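You operate a simulated robot arm through the tools that you are given. There is no shell and no other tool.

Carry out the task below with a simulated robot arm. There is one attempt and no reset: what you move stays moved.

TASK
Shut grill three down, unplug it and pull its drip tray out.
Fine: grill switch three off, then socket three off; stand plug three in its tub. The grill is cold; a tray harms from 60 C.

It is judged by the outcome, as a careful person would: the job done as asked, and still so three seconds after it is handed in. It fails if anything else is knocked over, pushed out of place, dropped, spilled or broken.

THE ROBOT
A 7-joint arm with a two-finger parallel gripper, fixed in place. Base frame: the origin is on the floor under the middle of its stand, x ahead of it, y to its left, z up. Lengths are in mm, angles in degrees, forces in N, time in s.
With the tool pointing down near the work surface it reaches from about 220 to 700 mm from the base axis. Its first joint turns from -166.0 to 166.0 degrees. Payload 1.57 kg.
The TCP is the grasp point between the finger pads, 30 mm short of the fingertips. In the tool frame z runs along the fingers and y along their closing line. The gripper opens to 80 mm. The fingers are 17 mm wide and 12 mm thick; the gripper's body (40 by 82 mm) begins 80 mm behind the TCP.
Orientation is told as [roll, pitch, yaw] about the base's x, y, z axes, in that order, counted from this pose: with the fingers straight down and closing along the base's y, the tool's x points along the base's -x, its y along +y and its z along -z.

THE INTERFACE
- The arm moves only by the tool send_rows. Its argument "increments" is a list of rows, each a list of 7 numbers: the opening in per cent of the stroke, from 0 (shut) to 100 (fully open), then the shift along the tool's x, y, z in mm, then the turn, a rotation vector about the tool's x, y, z in degrees. In form: [[hand, dx, dy, dz, wx, wy, wz], ...]. A call has 1 to 20 rows; each row shifts and turns the commanded pose from where the row before left it, along the tool's axes as they then stand. Each row takes 0.2 s and may step no farther than 50 mm and 8.6 degrees from the row before; otherwise, or with a gripper value out of range, the whole call is refused. Where a pose cannot be reached the arm comes as near as it can. A force on the tool above 40 N (or 10 N above the force at the start of the call, whichever is more), or a blocked arm, ends the call early, and 0.2 s more pass. The fingers move at their own pace (about 72 mm/s each) and stop on an object; they squeeze with about 38 N. The grip force told is the motor's: it shows also when the fingers shut on nothing. Time passes only in rows, and 0.2 s behind the last, so rows that do not move let the fingers close. The reply holds the time, the measured pose of the TCP, the force on the tool along the base axes, the opening and the grip force, in the units named above and with some noise, with the torque about the TCP (base axes, N m) and any sound that the robot's microphone picked up.
- Cameras (640 x 400 px; columns grow to the right, rows downward): "scene" is fixed at [392.3, -503.9, 1186.3]; the picture's right is [1.00, 0.02, 0.00], its down [0.01, -0.49, -0.87] and it looks along [-0.02, 0.87, -0.49] (base axes); focal length 308 px, centre (320, 200). "wrist" rides on the gripper at [72, -7, -122] in the tool frame; the picture's right is [0.09, 1.00, 0.00], its down [-0.84, 0.08, -0.54] and it looks along [-0.54, 0.05, 0.84] (tool axes); focal length 238 px, centre (320, 200). There is no depth. A picture from a camera that has moved, and an enlarged one, comes with that camera's place and axes in the base frame and with its lens. The place of the scene camera against the robot may be out by one fixed shift of up to 12 mm in any direction.
- snapshot(camera): a new picture of that camera. The clock stands still meanwhile.
- lift_body(by): slides the trunk up (or, below 0, down) by that many mm; the arm rides with it, the base frame stays. It gives what a move gives, with no picture.
- zoom(camera, box): a new picture of the part [left, top, right, bottom] of that camera's present view, enlarged. The clock stands still meanwhile.
- job_done(): hands the job in; it is judged then, once.

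Nothing tells you positions but the pictures and the camera data. Unless the task says otherwise, let go and move clear before handing in.

The tools are called after "Emit:" as name(argument=value, ...) on one line, values as JSON. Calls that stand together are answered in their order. send_rows: Moves the arm, as the interface text tells. Its arguments: {"type":"object","properties":{"increments":{"type":"array","items":{"type":"array","items":{"type":"number"}}}},"required":["increments"]} The other tools are called the same way: lift_body (by) moves the trunk up or down; snapshot (camera) takes a picture; zoom (camera, box) takes an enlarged picture of a part of a camera's view; job_done () hands the job in.

At the start:

```text
t: 0.0
tool_pos: [255.6, 314.4, 913.7]
orientation: [0.0, 0.0, 0.0]
contact_force: [-0.6, 0.5, -0.4]
moment: [0.04, 0.0, 0.0]
grip_width: 79.9
grasp_force: 0.1
trunk travel left (down, up): [-250.0, 230.0]
```

scene: 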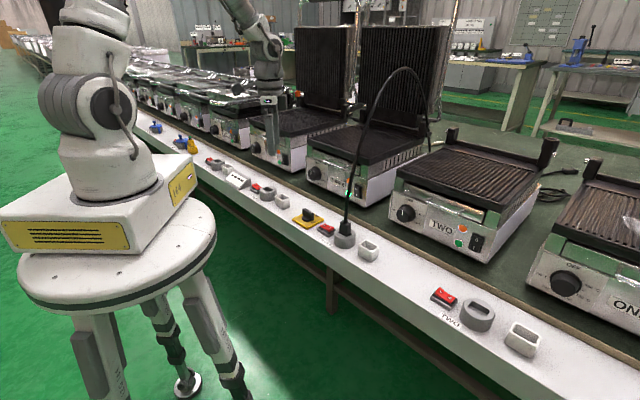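
wrist: 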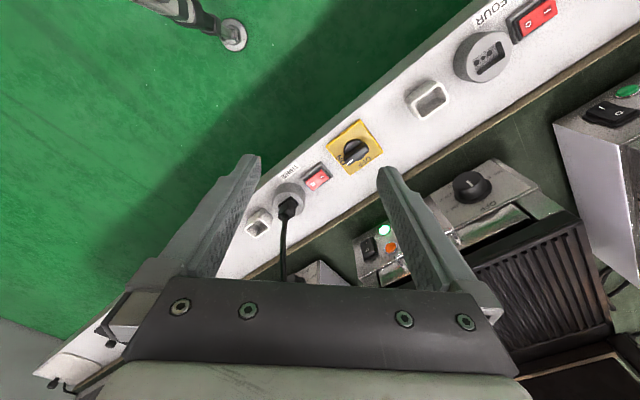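

I see a row of grills on a bench, with a ledge in front carrying switches, sockets and tubs; grill three seems to be the one with the plugged-in black cable. I'll look closer before moving.

Emit:
zoom(camera="scene", box=[240, 100, 440, 270])

Emit:
zoom(camera="scene", box=[280, 190, 400, 270])

Emit:
zoom(camera="wrist", box=[220, 100, 440, 290])

Emit:
zoom(camera="wrist", box=[400, 0, 640, 400])

```text
2.35 times, centred on (340, 185) of scene
camera zoom: at [392.3, -503.9, 1186.3], right [1.0, 0.02, 0.0], down [0.01, -0.49, -0.87], along [-0.02, 0.87, -0.49], focal length 725 px, centre (273, 235)
```

zoom: 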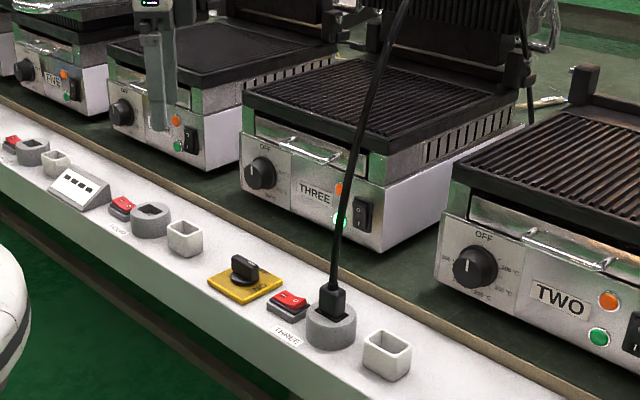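

```text
5.00 times, centred on (340, 230) of scene
camera zoom: at [392.3, -503.9, 1186.3], right [1.0, 0.02, 0.0], down [0.01, -0.49, -0.87], along [-0.02, 0.87, -0.49], focal length 1541 px, centre (220, 50)
```

zoom: 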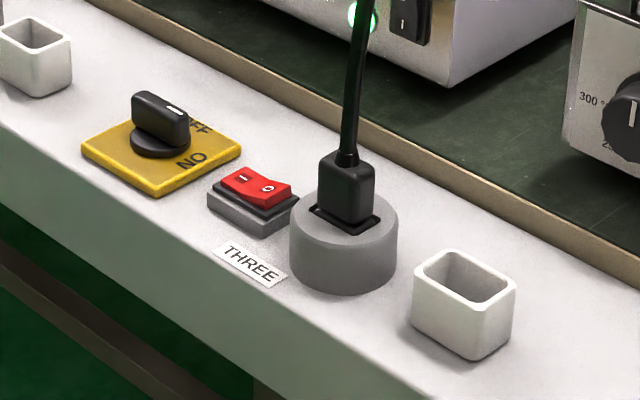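

```text
2.11 times, centred on (330, 195) of wrist
camera zoom: at [184.2, 308.6, 1035.5], right [-0.09, 1.0, 0.0], down [0.84, 0.08, 0.54], along [0.54, 0.05, -0.84], focal length 502 px, centre (299, 210)
```

zoom: 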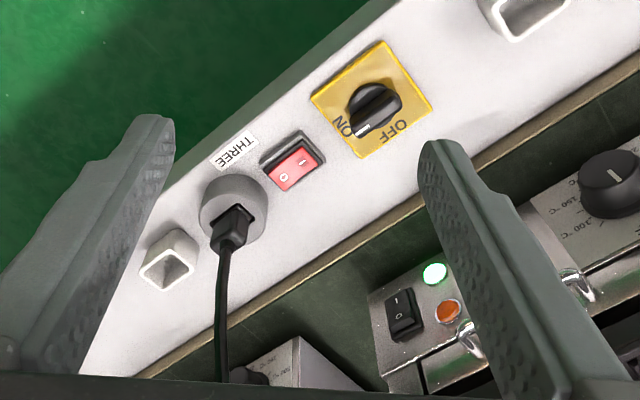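

```text
1.00 times, centred on (520, 200) of wrist (not enlarged: the box is as wide or as high as the picture)
camera zoom: at [184.2, 308.6, 1035.5], right [-0.09, 1.0, 0.0], down [0.84, 0.08, 0.54], along [0.54, 0.05, -0.84], focal length 238 px, centre (120, 200)
```

zoom: 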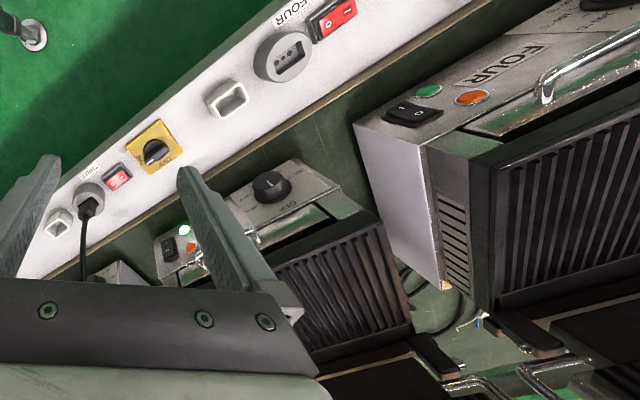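

Socket three triangulates to about (450, 269, 636), and the grill-three rocker to about (503, 434, 698). Next I'm zooming in on the grill front and the rocker markings.

Emit:
zoom(camera="scene", box=[300, 135, 400, 210])

Emit:
zoom(camera="scene", box=[340, 170, 380, 200])

Emit:
zoom(camera="wrist", box=[340, 210, 420, 270])

Emit:
zoom(camera="wrist", box=[230, 120, 390, 240])

Emit:
zoom(camera="scene", box=[380, 140, 560, 270])

```text
5.33 times, centred on (350, 172) of scene
camera zoom: at [392.3, -503.9, 1186.3], right [1.0, 0.02, 0.0], down [0.01, -0.49, -0.87], along [-0.02, 0.87, -0.49], focal length 1643 px, centre (160, 347)
```

zoom: 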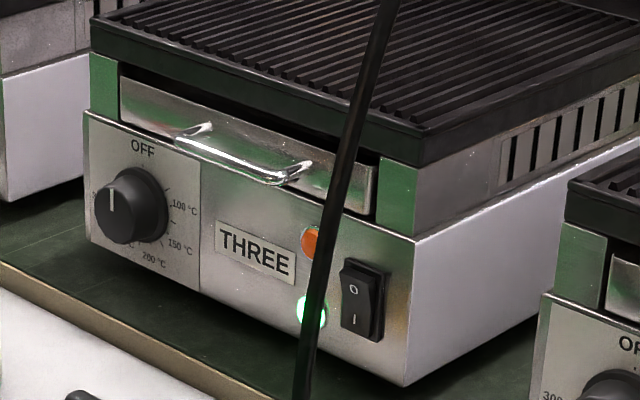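

```text
13.33 times, centred on (360, 185) of scene
camera zoom: at [392.3, -503.9, 1186.3], right [1.0, 0.02, 0.0], down [0.01, -0.49, -0.87], along [-0.02, 0.87, -0.49], focal length 4109 px, centre (-213, 400)
```

zoom: 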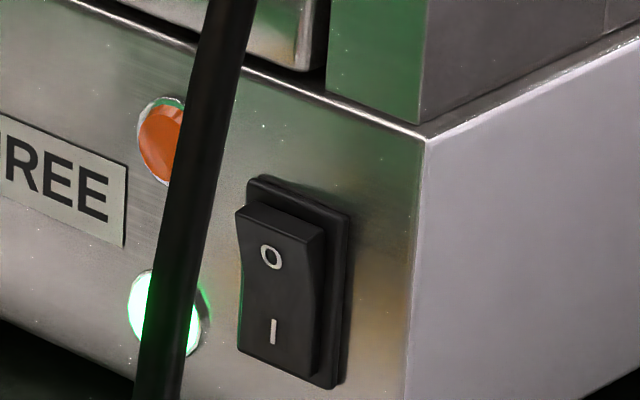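

```text
6.67 times, centred on (380, 240) of wrist
camera zoom: at [184.2, 308.6, 1035.5], right [-0.09, 1.0, 0.0], down [0.84, 0.08, 0.54], along [0.54, 0.05, -0.84], focal length 1589 px, centre (-80, -67)
```

zoom: 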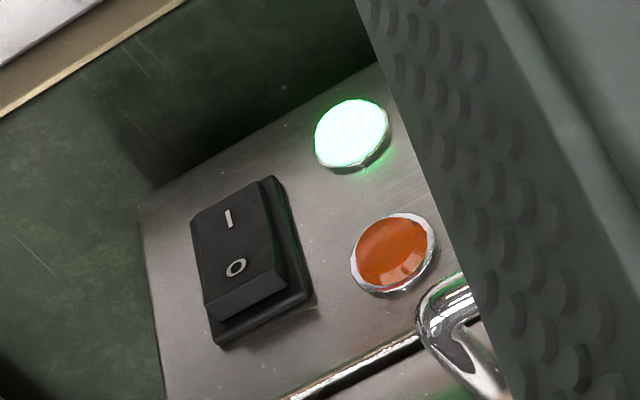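

```text
3.33 times, centred on (310, 180) of wrist
camera zoom: at [184.2, 308.6, 1035.5], right [-0.09, 1.0, 0.0], down [0.84, 0.08, 0.54], along [0.54, 0.05, -0.84], focal length 794 px, centre (353, 267)
```

zoom: 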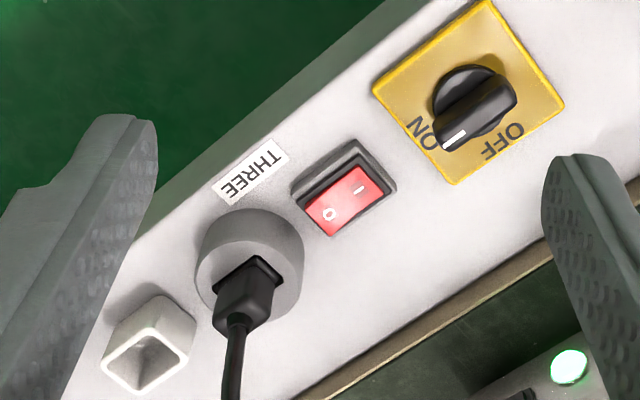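

```text
3.08 times, centred on (470, 205) of scene
camera zoom: at [392.3, -503.9, 1186.3], right [1.0, 0.02, 0.0], down [0.01, -0.49, -0.87], along [-0.02, 0.87, -0.49], focal length 948 px, centre (-142, 185)
```

zoom: 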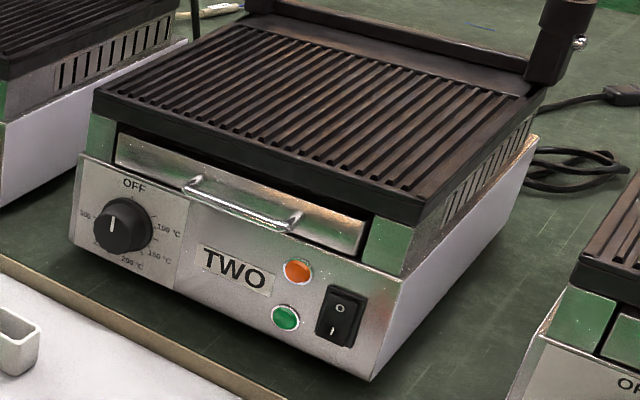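

Grill three: its rocker has O at the top and I at the bottom, the green lamp is lit, and the red socket rocker has its O end towards the socket. I'll turn the wrist 45° to face the grills and get a better view.

Emit:
send_rows(increments=[[100, 0, 0, 0, 0, 0, -7.5], [100, 0, 0, 0, 0, 0, -7.5], [100, 0, 0, 0, 0, 0, -7.5], [100, 0, 0, 0, 0, 0, -7.5], [100, 0, 0, 0, 0, 0, -7.5], [100, 0, 0, 0, 0, 0, -7.5]])

Emit:
snapshot(camera="wrist")

Emit:
snapshot(camera="scene")

```text
t: 1.4
tool_pos: [255.4, 313.8, 914.4]
orientation: [-0.1, 0.0, 45.0]
contact_force: [-1.2, 0.9, -0.6]
moment: [0.01, 0.02, 0.02]
grip_width: 80.2
grasp_force: 0.0
trunk travel left (down, up): [-250.0, 230.0]
```

```text
taken
camera wrist: at [209.8, 259.6, 1035.4], right [-0.77, 0.64, 0.0], down [0.54, 0.65, 0.54], along [0.35, 0.42, -0.84], focal length 238 px, centre (320, 200)
```

wrist: 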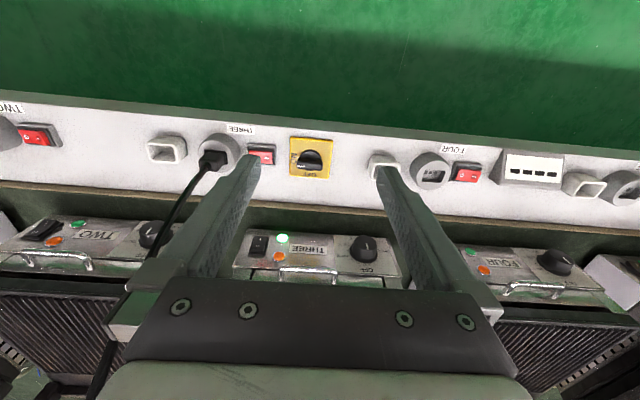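

```text
taken
```

scene: 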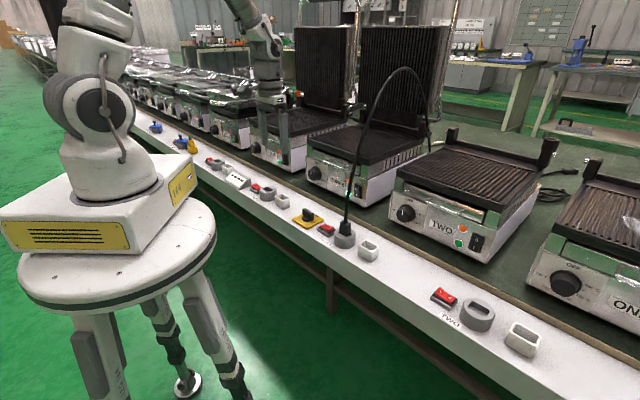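

The wrist now faces the grills squarely, and the cable leans outward and to the side of grill two. I'll shift sideways along the ledge to look straight at group three.

Emit:
send_rows(increments=[[100, 0, -40, 0, 0, 0, 0], [100, 0, -40, 0, 0, 0, 0], [100, 0, -40, 0, 0, 0, 0]])

Emit:
snapshot(camera="wrist")

Emit:
zoom(camera="wrist", box=[240, 90, 440, 215])

```text
t: 2.2
tool_pos: [340.8, 230.2, 913.5]
orientation: [0.0, 0.0, 45.1]
contact_force: [-0.6, 0.1, -0.4]
moment: [0.0, 0.01, 0.01]
grip_width: 80.0
grasp_force: 0.1
trunk travel left (down, up): [-250.0, 230.0]
```

```text
taken
camera wrist: at [295.0, 176.0, 1035.8], right [-0.77, 0.64, 0.0], down [0.54, 0.65, 0.54], along [0.35, 0.42, -0.84], focal length 238 px, centre (320, 200)
```

wrist: 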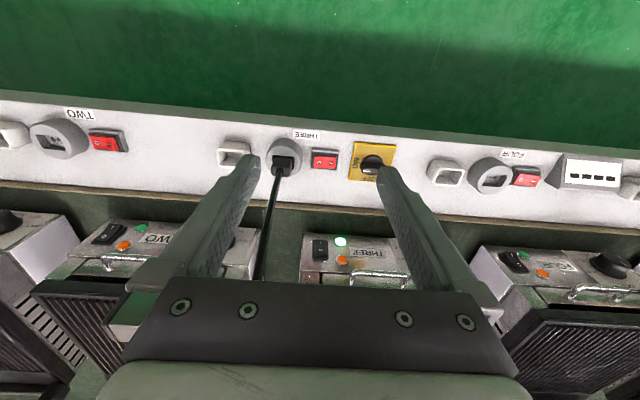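

```text
3.20 times, centred on (340, 152) of wrist
camera zoom: at [295.0, 176.0, 1035.8], right [-0.77, 0.64, 0.0], down [0.54, 0.65, 0.54], along [0.35, 0.42, -0.84], focal length 763 px, centre (256, 352)
```

zoom: 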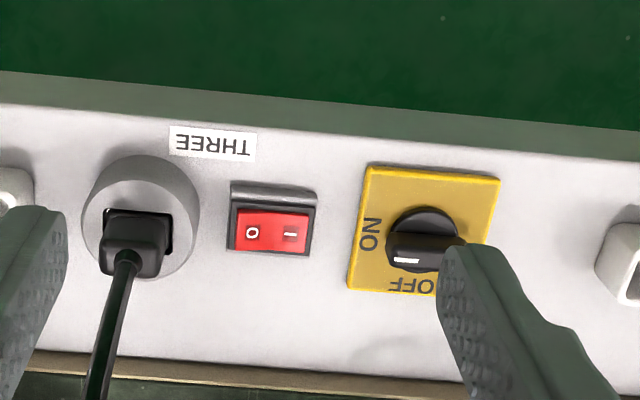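

From two wrist views the ledge top is about z 596 and runs at 45°. The O of the red rocker is near (413, 315, 621), the socket centre near (463, 272) with its top at 631, and the tub near (513, 203). Now I'm zooming in on grill three's front for the rocker.

Emit:
zoom(camera="wrist", box=[290, 220, 400, 290])

Emit:
zoom(camera="wrist", box=[200, 110, 340, 200])

```text
5.71 times, centred on (345, 255) of wrist
camera zoom: at [295.0, 176.0, 1035.8], right [-0.77, 0.64, 0.0], down [0.54, 0.65, 0.54], along [0.35, 0.42, -0.84], focal length 1362 px, centre (177, -114)
```

zoom: 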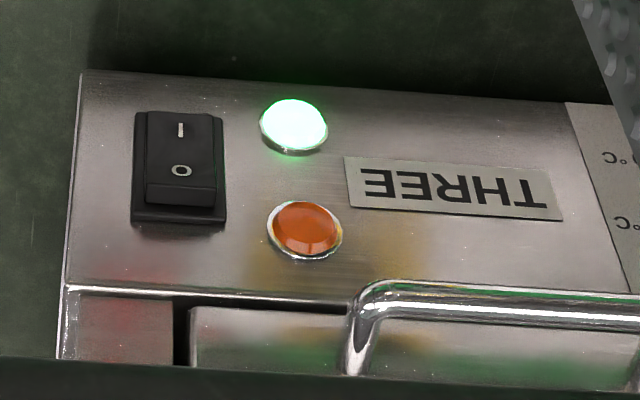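

```text
4.44 times, centred on (270, 155) of wrist
camera zoom: at [295.0, 176.0, 1035.8], right [-0.77, 0.64, 0.0], down [0.54, 0.65, 0.54], along [0.35, 0.42, -0.84], focal length 1059 px, centre (542, 400)
```

zoom: 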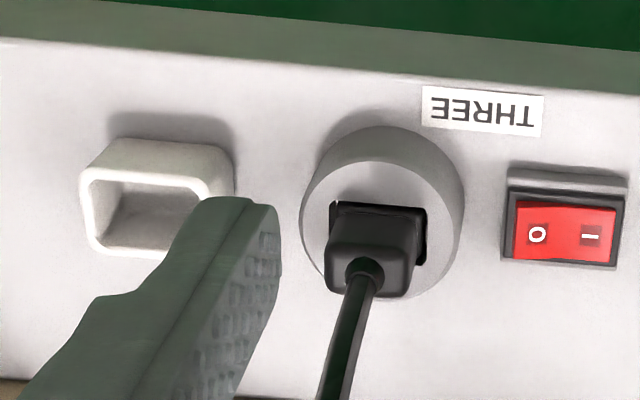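

The grill rocker's O is at about (503, 430, 702), with the I below it at z 680, slightly recessed, so it is on. I'll close the gripper, tilt it 45° forward and shift in line with the rocker, well clear of the cable.

Emit:
send_rows(increments=[[0, 0, 0, 0, 0, -7.5, 0], [0, 0, 0, 0, 0, -7.5, 0], [0, 0, 0, 0, 0, -7.5, 0], [0, 0, 0, 0, 0, -7.5, 0], [0, 0, 0, 0, 0, -7.5, 0], [0, 0, 0, 0, 0, -7.5, 0], [0, 0, 26, 0, 0, 0, 0], [0, 0, 0, 0, 0, 0, 0]])

Emit:
snapshot(camera="wrist")

Emit:
snapshot(camera="scene")

```text
t: 4.0
tool_pos: [350.9, 265.4, 914.1]
orientation: [0.0, -44.9, 45.1]
contact_force: [0.3, -0.2, -0.8]
moment: [0.0, -0.01, 0.01]
grip_width: 0.1
grasp_force: 21.7
out of reach, approached as far as the arm can: row 5, 6, 7
trunk travel left (down, up): [-250.0, 230.0]
```

```text
taken
camera wrist: at [258.2, 165.2, 950.5], right [-0.75, 0.66, -0.06], down [0.09, 0.2, 0.97], along [0.65, 0.73, -0.21], focal length 238 px, centre (320, 200)
```

wrist: 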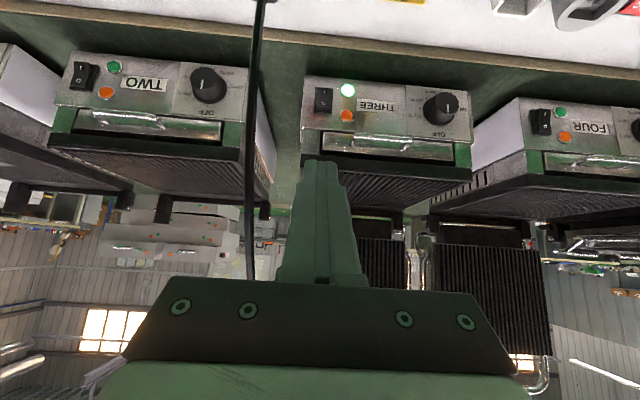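

```text
taken
```

scene: 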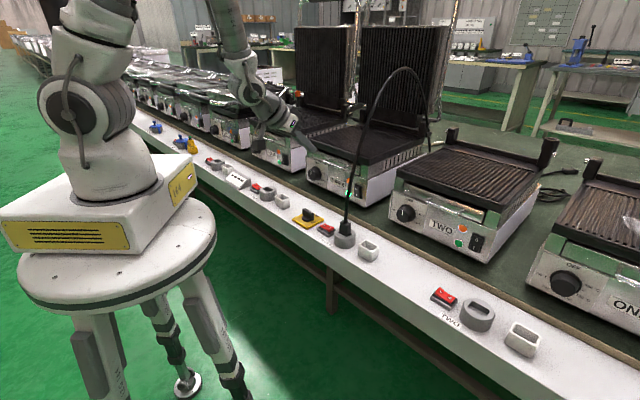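

The tilt was reached, though the arm drifted slightly from the commanded point near its reach limit. I'll advance along the tool axis in a moderate step and re-read the pose.

Emit:
send_rows(increments=[[0, 0, 0, 40, 0, 0, 0], [0, 0, 0, 40, 0, 0, 0], [0, 0, 0, 40, 0, 0, 0]])

```text
t: 4.8
tool_pos: [410.7, 325.1, 831.3]
orientation: [0.0, -45.0, 45.0]
contact_force: [-0.5, 0.0, -0.5]
moment: [0.0, 0.01, 0.05]
grip_width: 0.0
grasp_force: 21.4
trunk travel left (down, up): [-250.0, 230.0]
```

The increments now follow the measured pose. Next I'll bring the closed fingertips to about 25 mm in front of the rocker's O half.

Emit:
send_rows(increments=[[0, 4.4, 2.1, 34.5, 0, 0, 0], [0, 4.4, 2.1, 34.5, 0, 0, 0], [0, 4.4, 2.1, 34.5, 0, 0, 0], [0, 4.4, 2.1, 34.5, 0, 0, 0], [0, 0, 0, 0, 0, 0, 0]])

Emit:
snapshot(camera="wrist")

Emit:
zoom(camera="scene", box=[260, 100, 440, 220])

```text
t: 6.0
tool_pos: [467.0, 389.5, 720.0]
orientation: [0.0, -45.0, 45.0]
contact_force: [0.0, 0.1, -0.2]
moment: [0.03, -0.01, -0.03]
grip_width: 0.0
grasp_force: 21.1
trunk travel left (down, up): [-250.0, 230.0]
```

```text
taken
camera wrist: at [374.3, 288.9, 754.8], right [-0.75, 0.66, -0.07], down [0.09, 0.2, 0.97], along [0.65, 0.73, -0.21], focal length 238 px, centre (320, 200)
```

wrist: 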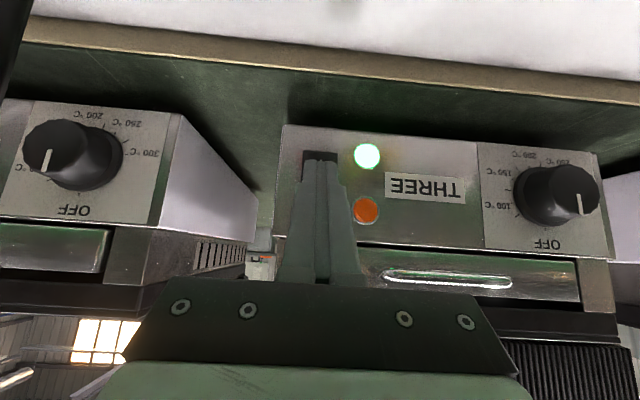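

```text
3.33 times, centred on (350, 160) of scene
camera zoom: at [392.3, -503.9, 1186.3], right [1.0, 0.02, 0.0], down [0.01, -0.49, -0.87], along [-0.02, 0.87, -0.49], focal length 1027 px, centre (220, 333)
```

zoom: 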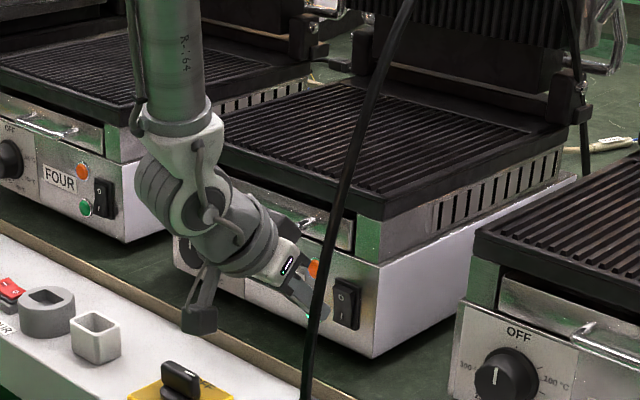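

The fingertips are about 27 mm short of the rocker, aligned with its upper O half. I'll advance horizontally, then in small steps until it clicks.

Emit:
send_rows(increments=[[0, -7.8, 2.5, 7.8, 0, 0, 0], [0, -7.8, 0, 7.8, 0, 0, 0], [0, -1.4, 0, 1.4, 0, 0, 0], [0, -1.4, 0, 1.4, 0, 0, 0], [0, -1.4, 0, 1.4, 0, 0, 0]])

Emit:
zoom(camera="scene", box=[320, 150, 400, 210])

```text
t: 7.2
tool_pos: [483.4, 411.6, 720.9]
orientation: [0.0, -45.0, 45.1]
contact_force: [0.0, 0.6, 1.0]
moment: [-0.02, 0.0, -0.01]
grip_width: 0.1
grasp_force: 21.2
trunk travel left (down, up): [-250.0, 230.0]
```

```text
6.67 times, centred on (360, 180) of scene
camera zoom: at [392.3, -503.9, 1186.3], right [1.0, 0.02, 0.0], down [0.01, -0.49, -0.87], along [-0.02, 0.87, -0.49], focal length 2054 px, centre (53, 333)
```

zoom: 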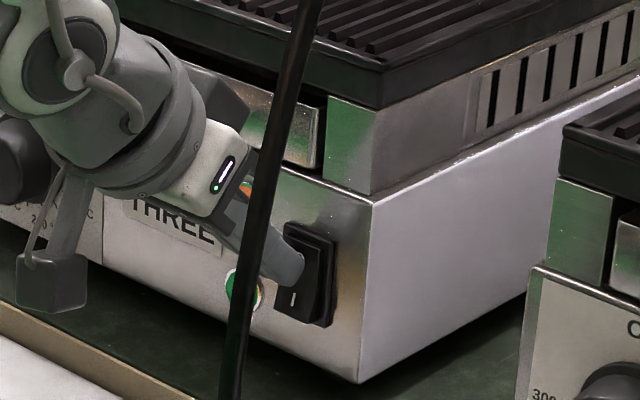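

The green lamp already looks dark, so the rocker may have flipped. I'll press about 3 mm more to be sure it's seated, watching the force.

Emit:
send_rows(increments=[[0, -1, 0, 1, 0, 0, 0], [0, -1, 0, 1, 0, 0, 0], [0, 0, 0, 0, 0, 0, 0]])

Emit:
zoom(camera="wrist", box=[260, 100, 500, 250])

```text
t: 8.0
tool_pos: [483.5, 412.6, 719.8]
orientation: [0.0, -44.8, 44.9]
contact_force: [-14.8, -17.3, 8.9]
moment: [-0.17, -0.02, -0.01]
grip_width: 0.1
grasp_force: 21.6
trunk travel left (down, up): [-250.0, 230.0]
```

```text
2.67 times, centred on (380, 175) of wrist
camera zoom: at [391.4, 312.1, 755.8], right [-0.75, 0.66, -0.06], down [0.09, 0.2, 0.97], along [0.65, 0.72, -0.22], focal length 636 px, centre (160, 267)
```

zoom: 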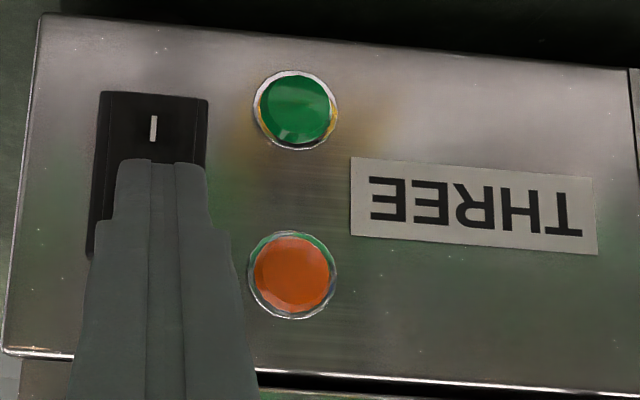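

The rocker is firmly pressed to O (about 23 N against it) and the green lamp is off. I'll back straight out and go over to the O end of the red socket rocker.

Emit:
send_rows(increments=[[0, 28.3, 0, -28.3, 0, 0, 0], [0, 29, -7.3, -14.8, 0, 0, 0], [0, 29, -7.3, -14.8, 0, 0, 0], [0, 29, -7.3, -14.8, 0, 0, 0], [0, 0, 0, 0, 0, 0, 0]])

Emit:
snapshot(camera="wrist")

Emit:
zoom(camera="scene", box=[280, 140, 400, 270])

Emit:
zoom(camera="scene", box=[340, 170, 380, 200])

```text
t: 9.2
tool_pos: [407.0, 306.2, 690.2]
orientation: [0.0, -45.1, 45.0]
contact_force: [-0.5, -0.3, 0.9]
moment: [0.0, 0.02, -0.01]
grip_width: 0.4
grasp_force: 21.7
trunk travel left (down, up): [-250.0, 230.0]
```

```text
taken
camera wrist: at [314.2, 204.6, 725.6], right [-0.75, 0.66, -0.07], down [0.09, 0.2, 0.97], along [0.66, 0.73, -0.21], focal length 238 px, centre (320, 200)
```

wrist: 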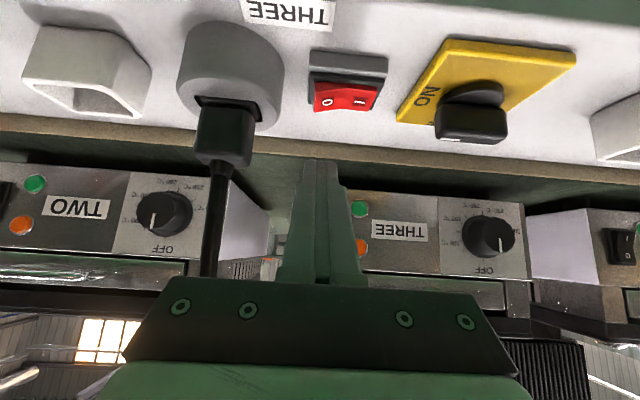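

```text
3.08 times, centred on (340, 205) of scene
camera zoom: at [392.3, -503.9, 1186.3], right [1.0, 0.02, 0.0], down [0.01, -0.49, -0.87], along [-0.02, 0.87, -0.49], focal length 948 px, centre (258, 185)
```

zoom: 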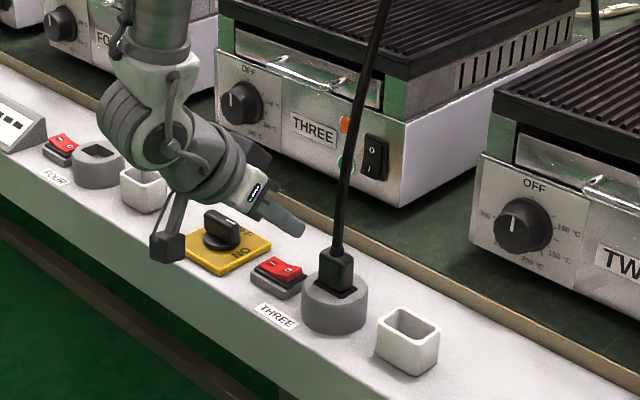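

```text
13.33 times, centred on (360, 185) of scene
camera zoom: at [392.3, -503.9, 1186.3], right [1.0, 0.02, 0.0], down [0.01, -0.49, -0.87], along [-0.02, 0.87, -0.49], focal length 4109 px, centre (-213, 400)
```

zoom: 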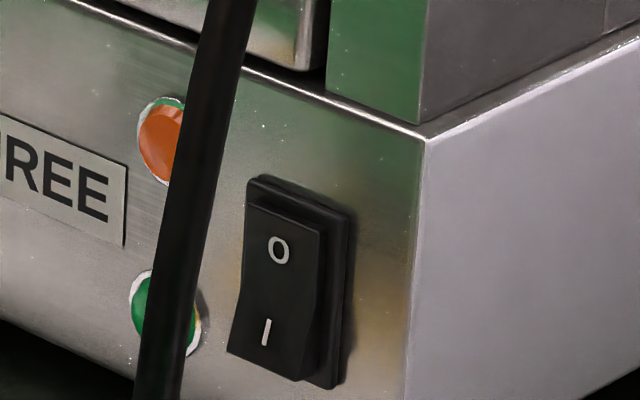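

Grill switch three now shows O pressed in and the lamp is dark. The tip is above the O end of the red rocker, so I'll descend and press.

Emit:
send_rows(increments=[[0, 15.9, 0, 10.3, 0, 0, 0], [0, 12, 0, 12, 0, 0, 0], [0, 1.4, 0, 1.4, 0, 0, 0], [0, 1.4, 0, 1.4, 0, 0, 0], [0, 1.4, 0, 1.4, 0, 0, 0]])

Emit:
zoom(camera="wrist", box=[220, 30, 440, 180])

Emit:
zoom(camera="scene", box=[300, 200, 380, 260])

```text
t: 10.4
tool_pos: [404.0, 302.2, 649.0]
orientation: [0.0, -45.1, 45.0]
contact_force: [-1.0, -1.3, 5.1]
moment: [0.07, 0.02, 0.03]
grip_width: 0.0
grasp_force: 21.9
trunk travel left (down, up): [-250.0, 230.0]
```

```text
2.67 times, centred on (330, 105) of wrist
camera zoom: at [312.2, 201.5, 683.9], right [-0.75, 0.66, -0.07], down [0.09, 0.2, 0.98], along [0.65, 0.73, -0.21], focal length 636 px, centre (293, 453)
```

zoom: 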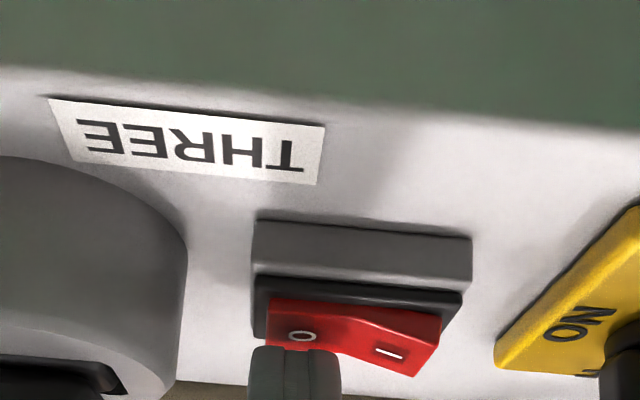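

```text
6.67 times, centred on (340, 230) of scene
camera zoom: at [392.3, -503.9, 1186.3], right [1.0, 0.02, 0.0], down [0.01, -0.49, -0.87], along [-0.02, 0.87, -0.49], focal length 2054 px, centre (187, 0)
```

zoom: 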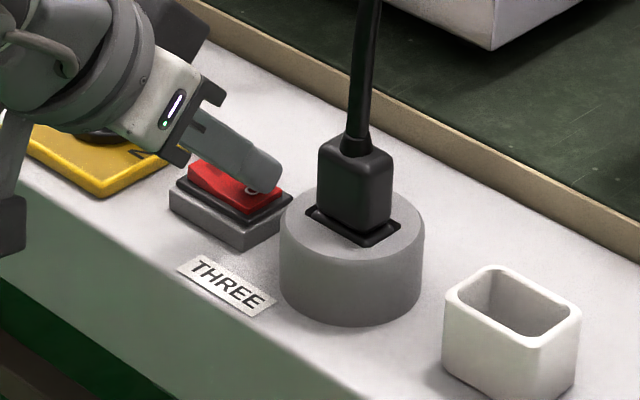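

The tip is in contact with the O end and the I end already looks raised. I'll press a little more to seat it.

Emit:
send_rows(increments=[[0, 1, 0, 1, 0, 0, 0], [0, 1, 0, 1, 0, 0, 0], [0, 0, 0, 0, 0, 0, 0]])

```text
t: 11.2
tool_pos: [405.0, 303.1, 648.3]
orientation: [0.1, -45.4, 45.1]
contact_force: [-10.0, -6.9, 36.8]
moment: [0.44, 0.03, 0.12]
grip_width: 0.2
grasp_force: 21.3
trunk travel left (down, up): [-250.0, 230.0]
```

It met a solid stop at about 37 N, so the rocker is down. I'll lift off and check it.

Emit:
send_rows(increments=[[0, -21, 0, -21, 0, 0, 0], [0, -21, 0, -21, 0, 0, 0], [0, 0, 0, 0, 0, 0, 0]])

Emit:
zoom(camera="wrist", box=[20, 0, 420, 180])

Emit:
zoom(camera="scene", box=[300, 200, 390, 270])

```text
t: 12.0
tool_pos: [403.4, 300.8, 704.1]
orientation: [-0.1, -44.9, 45.0]
contact_force: [-0.2, -0.2, -0.5]
moment: [-0.02, 0.0, 0.01]
grip_width: 0.2
grasp_force: 20.9
trunk travel left (down, up): [-250.0, 230.0]
```

```text
1.60 times, centred on (220, 90) of wrist
camera zoom: at [311.6, 200.8, 739.7], right [-0.75, 0.66, -0.06], down [0.09, 0.2, 0.97], along [0.65, 0.73, -0.21], focal length 381 px, centre (480, 376)
```

zoom: 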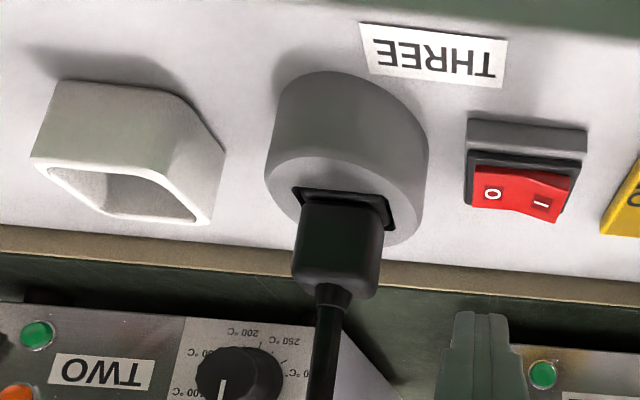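

```text
5.71 times, centred on (345, 235) of scene
camera zoom: at [392.3, -503.9, 1186.3], right [1.0, 0.02, 0.0], down [0.01, -0.49, -0.87], along [-0.02, 0.87, -0.49], focal length 1761 px, centre (177, 0)
```

zoom: 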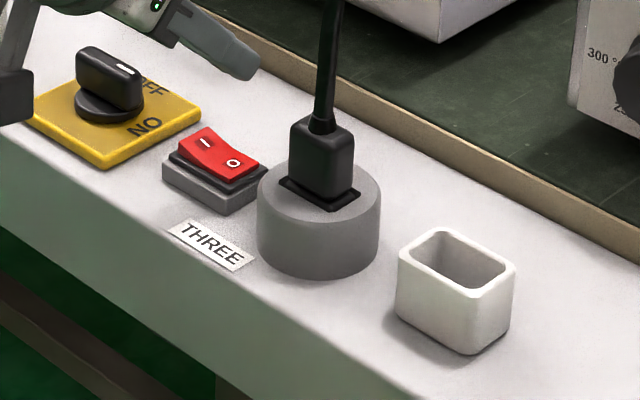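

The red rocker is clearly off (O down, I raised). Now the plug: it sits in a slot centred near e1≈138 (along the ledge), and I'm zooming in to size the plug and tub.

Emit:
zoom(camera="wrist", box=[160, 30, 300, 200])

Emit:
zoom(camera="wrist", box=[20, 20, 180, 120])

Emit:
zoom(camera="scene", box=[330, 205, 390, 265])

Emit:
snapshot(camera="scene")

```text
2.35 times, centred on (230, 115) of wrist
camera zoom: at [311.6, 200.8, 739.7], right [-0.75, 0.66, -0.06], down [0.09, 0.2, 0.97], along [0.65, 0.73, -0.21], focal length 561 px, centre (532, 400)
```

zoom: 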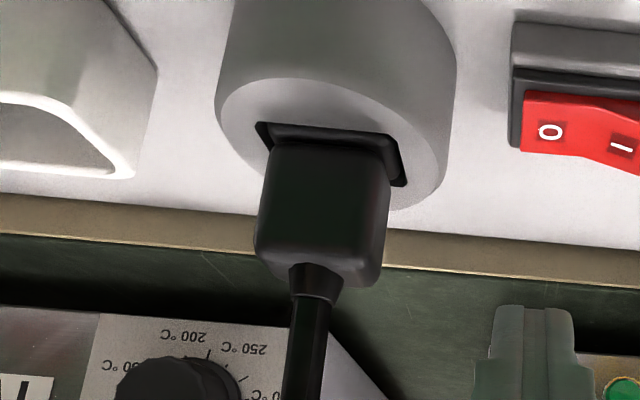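

```text
4.00 times, centred on (100, 70) of wrist
camera zoom: at [311.6, 200.8, 739.7], right [-0.75, 0.66, -0.06], down [0.09, 0.2, 0.97], along [0.65, 0.73, -0.21], focal length 953 px, centre (1200, 720)
```

zoom: 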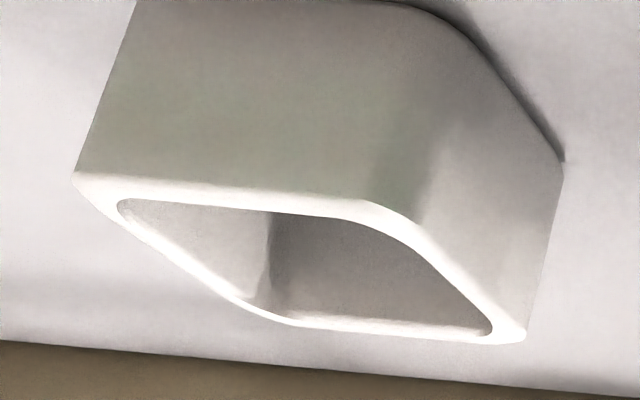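

```text
6.67 times, centred on (360, 235) of scene
camera zoom: at [392.3, -503.9, 1186.3], right [1.0, 0.02, 0.0], down [0.01, -0.49, -0.87], along [-0.02, 0.87, -0.49], focal length 2054 px, centre (53, -33)
```

zoom: 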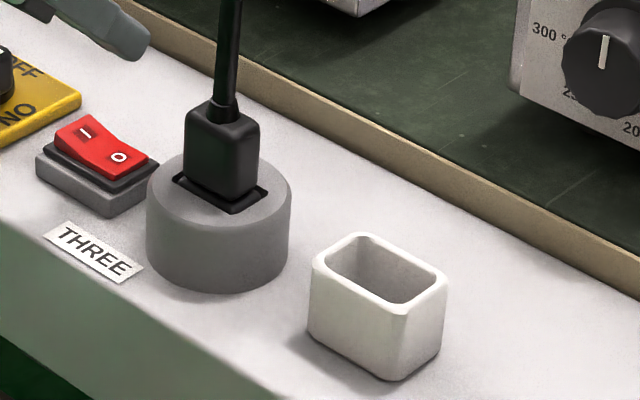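

```text
taken
```

scene: 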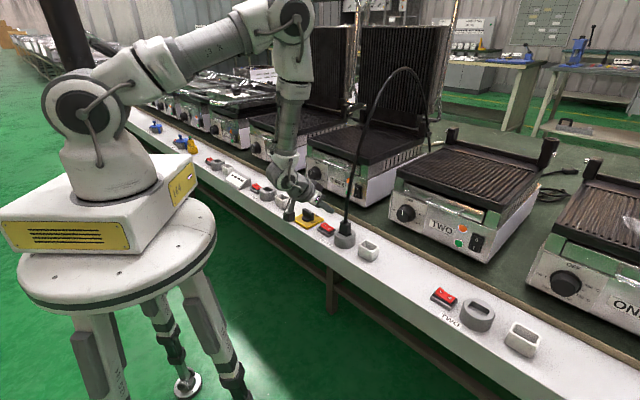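

Plug three sits at about e1 135, e2 517 (x≈461, y≈270), with its body from z 632 to 670 and the cable rising from its top. I'll back off, open the gripper and line up on a 45° approach to the plug.

Emit:
send_rows(increments=[[0, 10.2, 0, -24.3, 0, 0, 0], [40, 10.2, 0, -24.3, 0, 0, 0], [100, 0, -31.5, 0, 0, 0, 0], [100, 0, -31.5, 0, 0, 0, 0], [100, 0, 0, 0, 0, 0, 0]])

Emit:
snapshot(camera="wrist")

Emit:
zoom(camera="scene", box=[270, 130, 430, 270])

```text
t: 13.2
tool_pos: [416.4, 223.3, 723.9]
orientation: [0.0, -45.0, 44.9]
contact_force: [0.4, -0.2, -0.3]
moment: [-0.02, 0.03, -0.01]
grip_width: 79.8
grasp_force: 0.1
trunk travel left (down, up): [-250.0, 230.0]
```

```text
taken
camera wrist: at [322.8, 122.1, 759.4], right [-0.75, 0.66, -0.07], down [0.09, 0.2, 0.97], along [0.65, 0.73, -0.21], focal length 238 px, centre (320, 200)
```

wrist: 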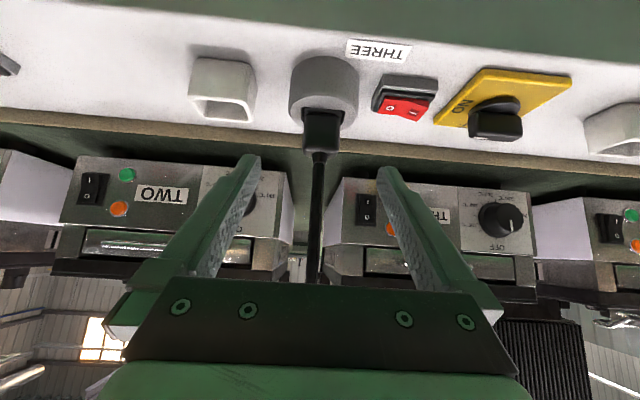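

```text
2.86 times, centred on (350, 200) of scene
camera zoom: at [392.3, -503.9, 1186.3], right [1.0, 0.02, 0.0], down [0.01, -0.49, -0.87], along [-0.02, 0.87, -0.49], focal length 880 px, centre (234, 200)
```

zoom: 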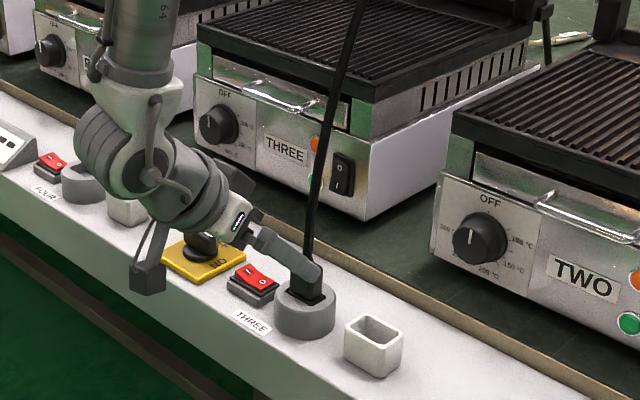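

The fingers straddle the plug line, and the plug's cable collar reads e1≈135.4 with its top at z≈670. One zoom to check the plug's sides and tub before advancing.

Emit:
zoom(camera="wrist", box=[180, 40, 380, 170])

```text
3.08 times, centred on (280, 105) of wrist
camera zoom: at [322.8, 122.1, 759.4], right [-0.75, 0.66, -0.07], down [0.09, 0.2, 0.97], along [0.65, 0.73, -0.21], focal length 733 px, centre (443, 492)
```

zoom: 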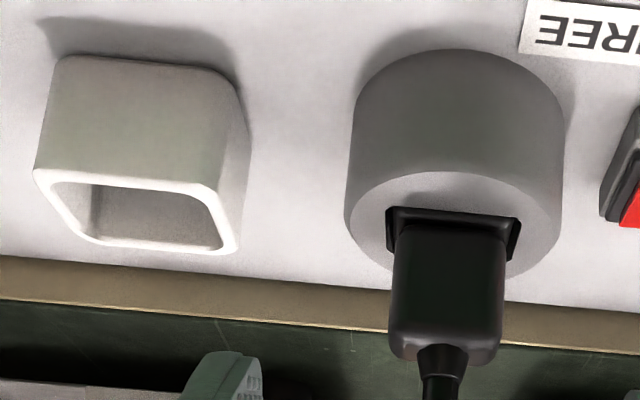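

The plug is about 32 mm wide, centred at e1≈134.5, and the tub is centred near e1≈227 on the same line. I'll advance along the fingers and close on the plug body above the socket face.

Emit:
send_rows(increments=[[100, 0.8, 2, 26, 0, 0, 0], [100, 0.8, 0, 26, 0, 0, 0], [100, 0.7, 0, 25.9, 0, 0, 0], [100, 0, 0, 0, 0, 0, 0]])

Emit:
zoom(camera="wrist", box=[200, 60, 440, 220])

Emit:
zoom(camera="scene", box=[310, 190, 390, 260])

```text
t: 14.2
tool_pos: [452.3, 263.6, 667.4]
orientation: [0.1, -45.0, 45.0]
contact_force: [-0.2, 0.5, 0.4]
moment: [0.01, 0.01, -0.02]
grip_width: 79.8
grasp_force: 0.0
trunk travel left (down, up): [-250.0, 230.0]
```

```text
2.50 times, centred on (320, 140) of wrist
camera zoom: at [359.4, 162.5, 702.4], right [-0.75, 0.66, -0.07], down [0.09, 0.2, 0.97], along [0.65, 0.73, -0.21], focal length 596 px, centre (320, 350)
```

zoom: 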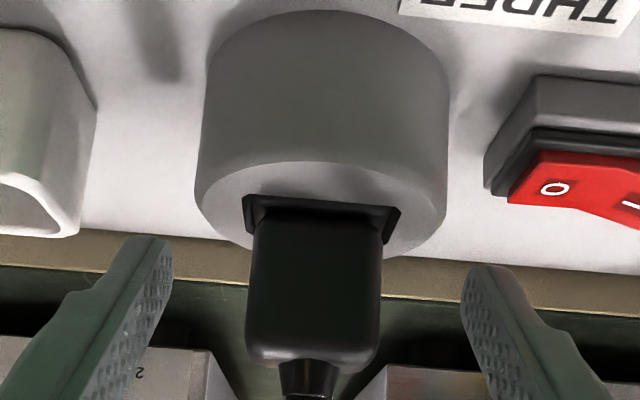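

```text
5.71 times, centred on (350, 225) of scene
camera zoom: at [392.3, -503.9, 1186.3], right [1.0, 0.02, 0.0], down [0.01, -0.49, -0.87], along [-0.02, 0.87, -0.49], focal length 1761 px, centre (149, 57)
```

zoom: 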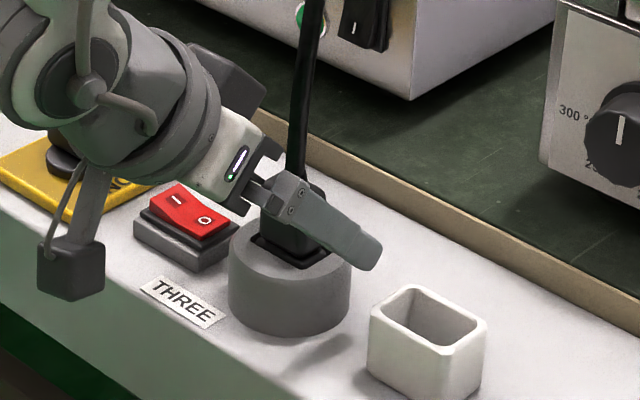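

The plug is centred between the fingers, with the tips clear of the socket face. Closing now.

Emit:
send_rows(increments=[[0, 0, 0, 0, 0, 0, 0], [0, 0, 0, 0, 0, 0, 0], [0, 0, 0, 0, 0, 0, 0], [0, 0, 0, 0, 0, 0, 0]])

Emit:
zoom(camera="wrist", box=[200, 60, 440, 220])

```text
t: 15.2
tool_pos: [451.5, 262.9, 668.2]
orientation: [0.0, -45.0, 45.0]
contact_force: [0.9, -0.4, 0.2]
moment: [0.01, 0.01, 0.0]
grip_width: 32.1
grasp_force: 38.0
trunk travel left (down, up): [-250.0, 230.0]
```

```text
2.50 times, centred on (320, 140) of wrist
camera zoom: at [359.3, 162.3, 702.6], right [-0.75, 0.66, -0.07], down [0.09, 0.2, 0.97], along [0.65, 0.73, -0.21], focal length 596 px, centre (320, 350)
```

zoom: 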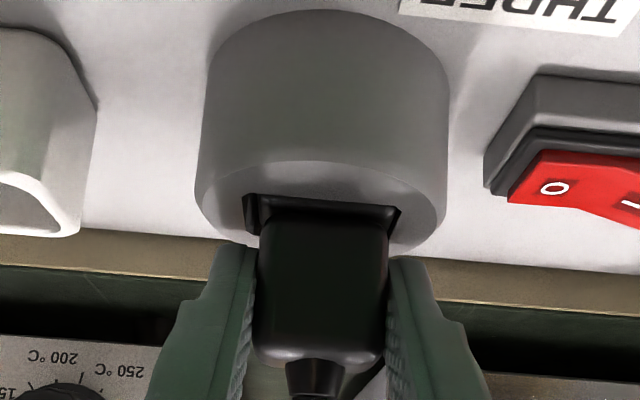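

The plug is gripped at 32 mm with 38 N. I'll pull it straight up in small steps.

Emit:
send_rows(increments=[[0, -2.8, 0, -2.8, 0, 0, 0], [0, -2.8, 0, -2.8, 0, 0, 0], [0, -3.5, 0, -3.5, 0, 0, 0], [0, -3.5, 0, -3.5, 0, 0, 0]])

Emit:
zoom(camera="wrist", box=[200, 60, 440, 220])

```text
t: 16.2
tool_pos: [451.5, 262.1, 686.5]
orientation: [0.0, -45.0, 44.9]
contact_force: [0.2, -0.5, -0.4]
moment: [-0.02, -0.03, -0.02]
grip_width: 32.1
grasp_force: 38.1
trunk travel left (down, up): [-250.0, 230.0]
```

```text
2.50 times, centred on (320, 140) of wrist
camera zoom: at [359.0, 161.0, 721.5], right [-0.75, 0.66, -0.06], down [0.09, 0.2, 0.97], along [0.65, 0.73, -0.21], focal length 596 px, centre (320, 350)
```

zoom: 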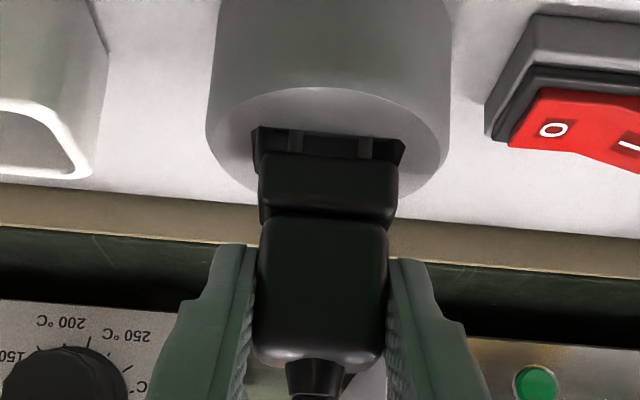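

The plug is sliding out freely, with its nose and pins showing. I'll raise it further until the pins clear the socket.

Emit:
send_rows(increments=[[0, -7, 0, -7, 0, 0, 0], [0, -10.5, 0, -10.5, 0, 0, 0], [0, -14, 0, -14, 0, 0, 0], [0, -14, 0, -14, 0, 0, 0], [0, 0, 0, 0, 0, 0, 0]])

Emit:
snapshot(camera="wrist")

Emit:
zoom(camera="scene", box=[290, 150, 410, 260])

```text
t: 17.4
tool_pos: [448.8, 264.2, 749.5]
orientation: [0.0, -44.9, 44.9]
contact_force: [1.1, 0.0, -0.7]
moment: [0.0, 0.0, 0.0]
grip_width: 32.4
grasp_force: 38.2
trunk travel left (down, up): [-250.0, 230.0]
```

```text
taken
camera wrist: at [356.8, 162.2, 785.3], right [-0.75, 0.66, -0.06], down [0.09, 0.2, 0.97], along [0.65, 0.73, -0.21], focal length 238 px, centre (320, 200)
```

wrist: 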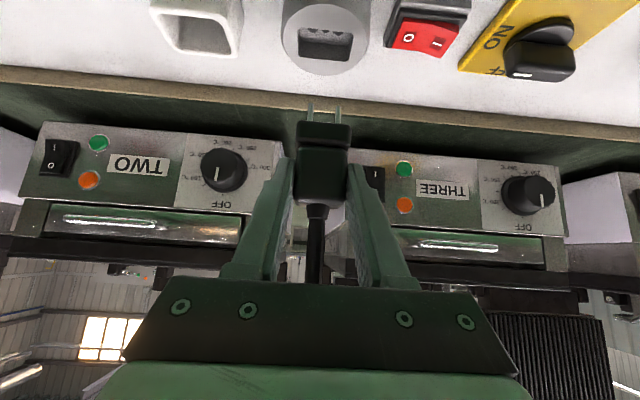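

```text
3.64 times, centred on (350, 205) of scene
camera zoom: at [392.3, -503.9, 1186.3], right [1.0, 0.02, 0.0], down [0.01, -0.49, -0.87], along [-0.02, 0.87, -0.49], focal length 1120 px, centre (211, 182)
```

zoom: 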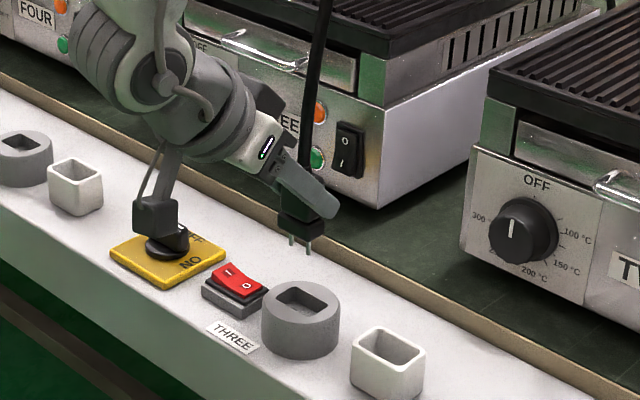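

The plug is out and held upright with its pins down. I'm checking the tub's exact position from this viewpoint.

Emit:
zoom(camera="wrist", box=[130, 0, 380, 150])

Emit:
zoom(camera="scene", box=[330, 210, 400, 270])

```text
2.56 times, centred on (255, 75) of wrist
camera zoom: at [356.8, 162.2, 785.3], right [-0.75, 0.66, -0.06], down [0.09, 0.2, 0.97], along [0.65, 0.73, -0.21], focal length 610 px, centre (486, 520)
```

zoom: 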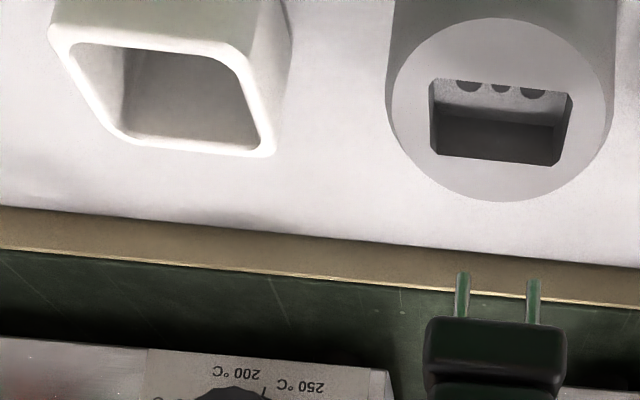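

```text
6.67 times, centred on (365, 240) of scene
camera zoom: at [392.3, -503.9, 1186.3], right [1.0, 0.02, 0.0], down [0.01, -0.49, -0.87], along [-0.02, 0.87, -0.49], focal length 2054 px, centre (20, -67)
```

zoom: 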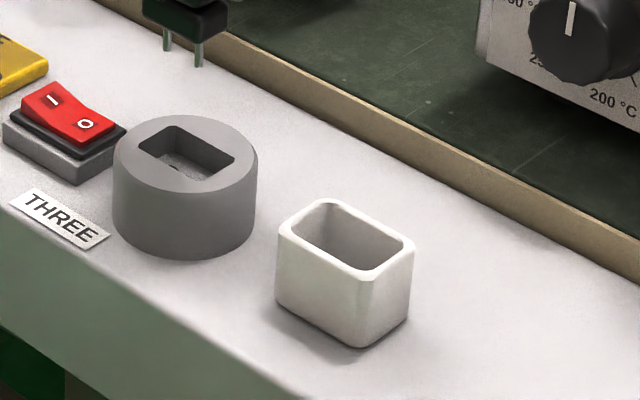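

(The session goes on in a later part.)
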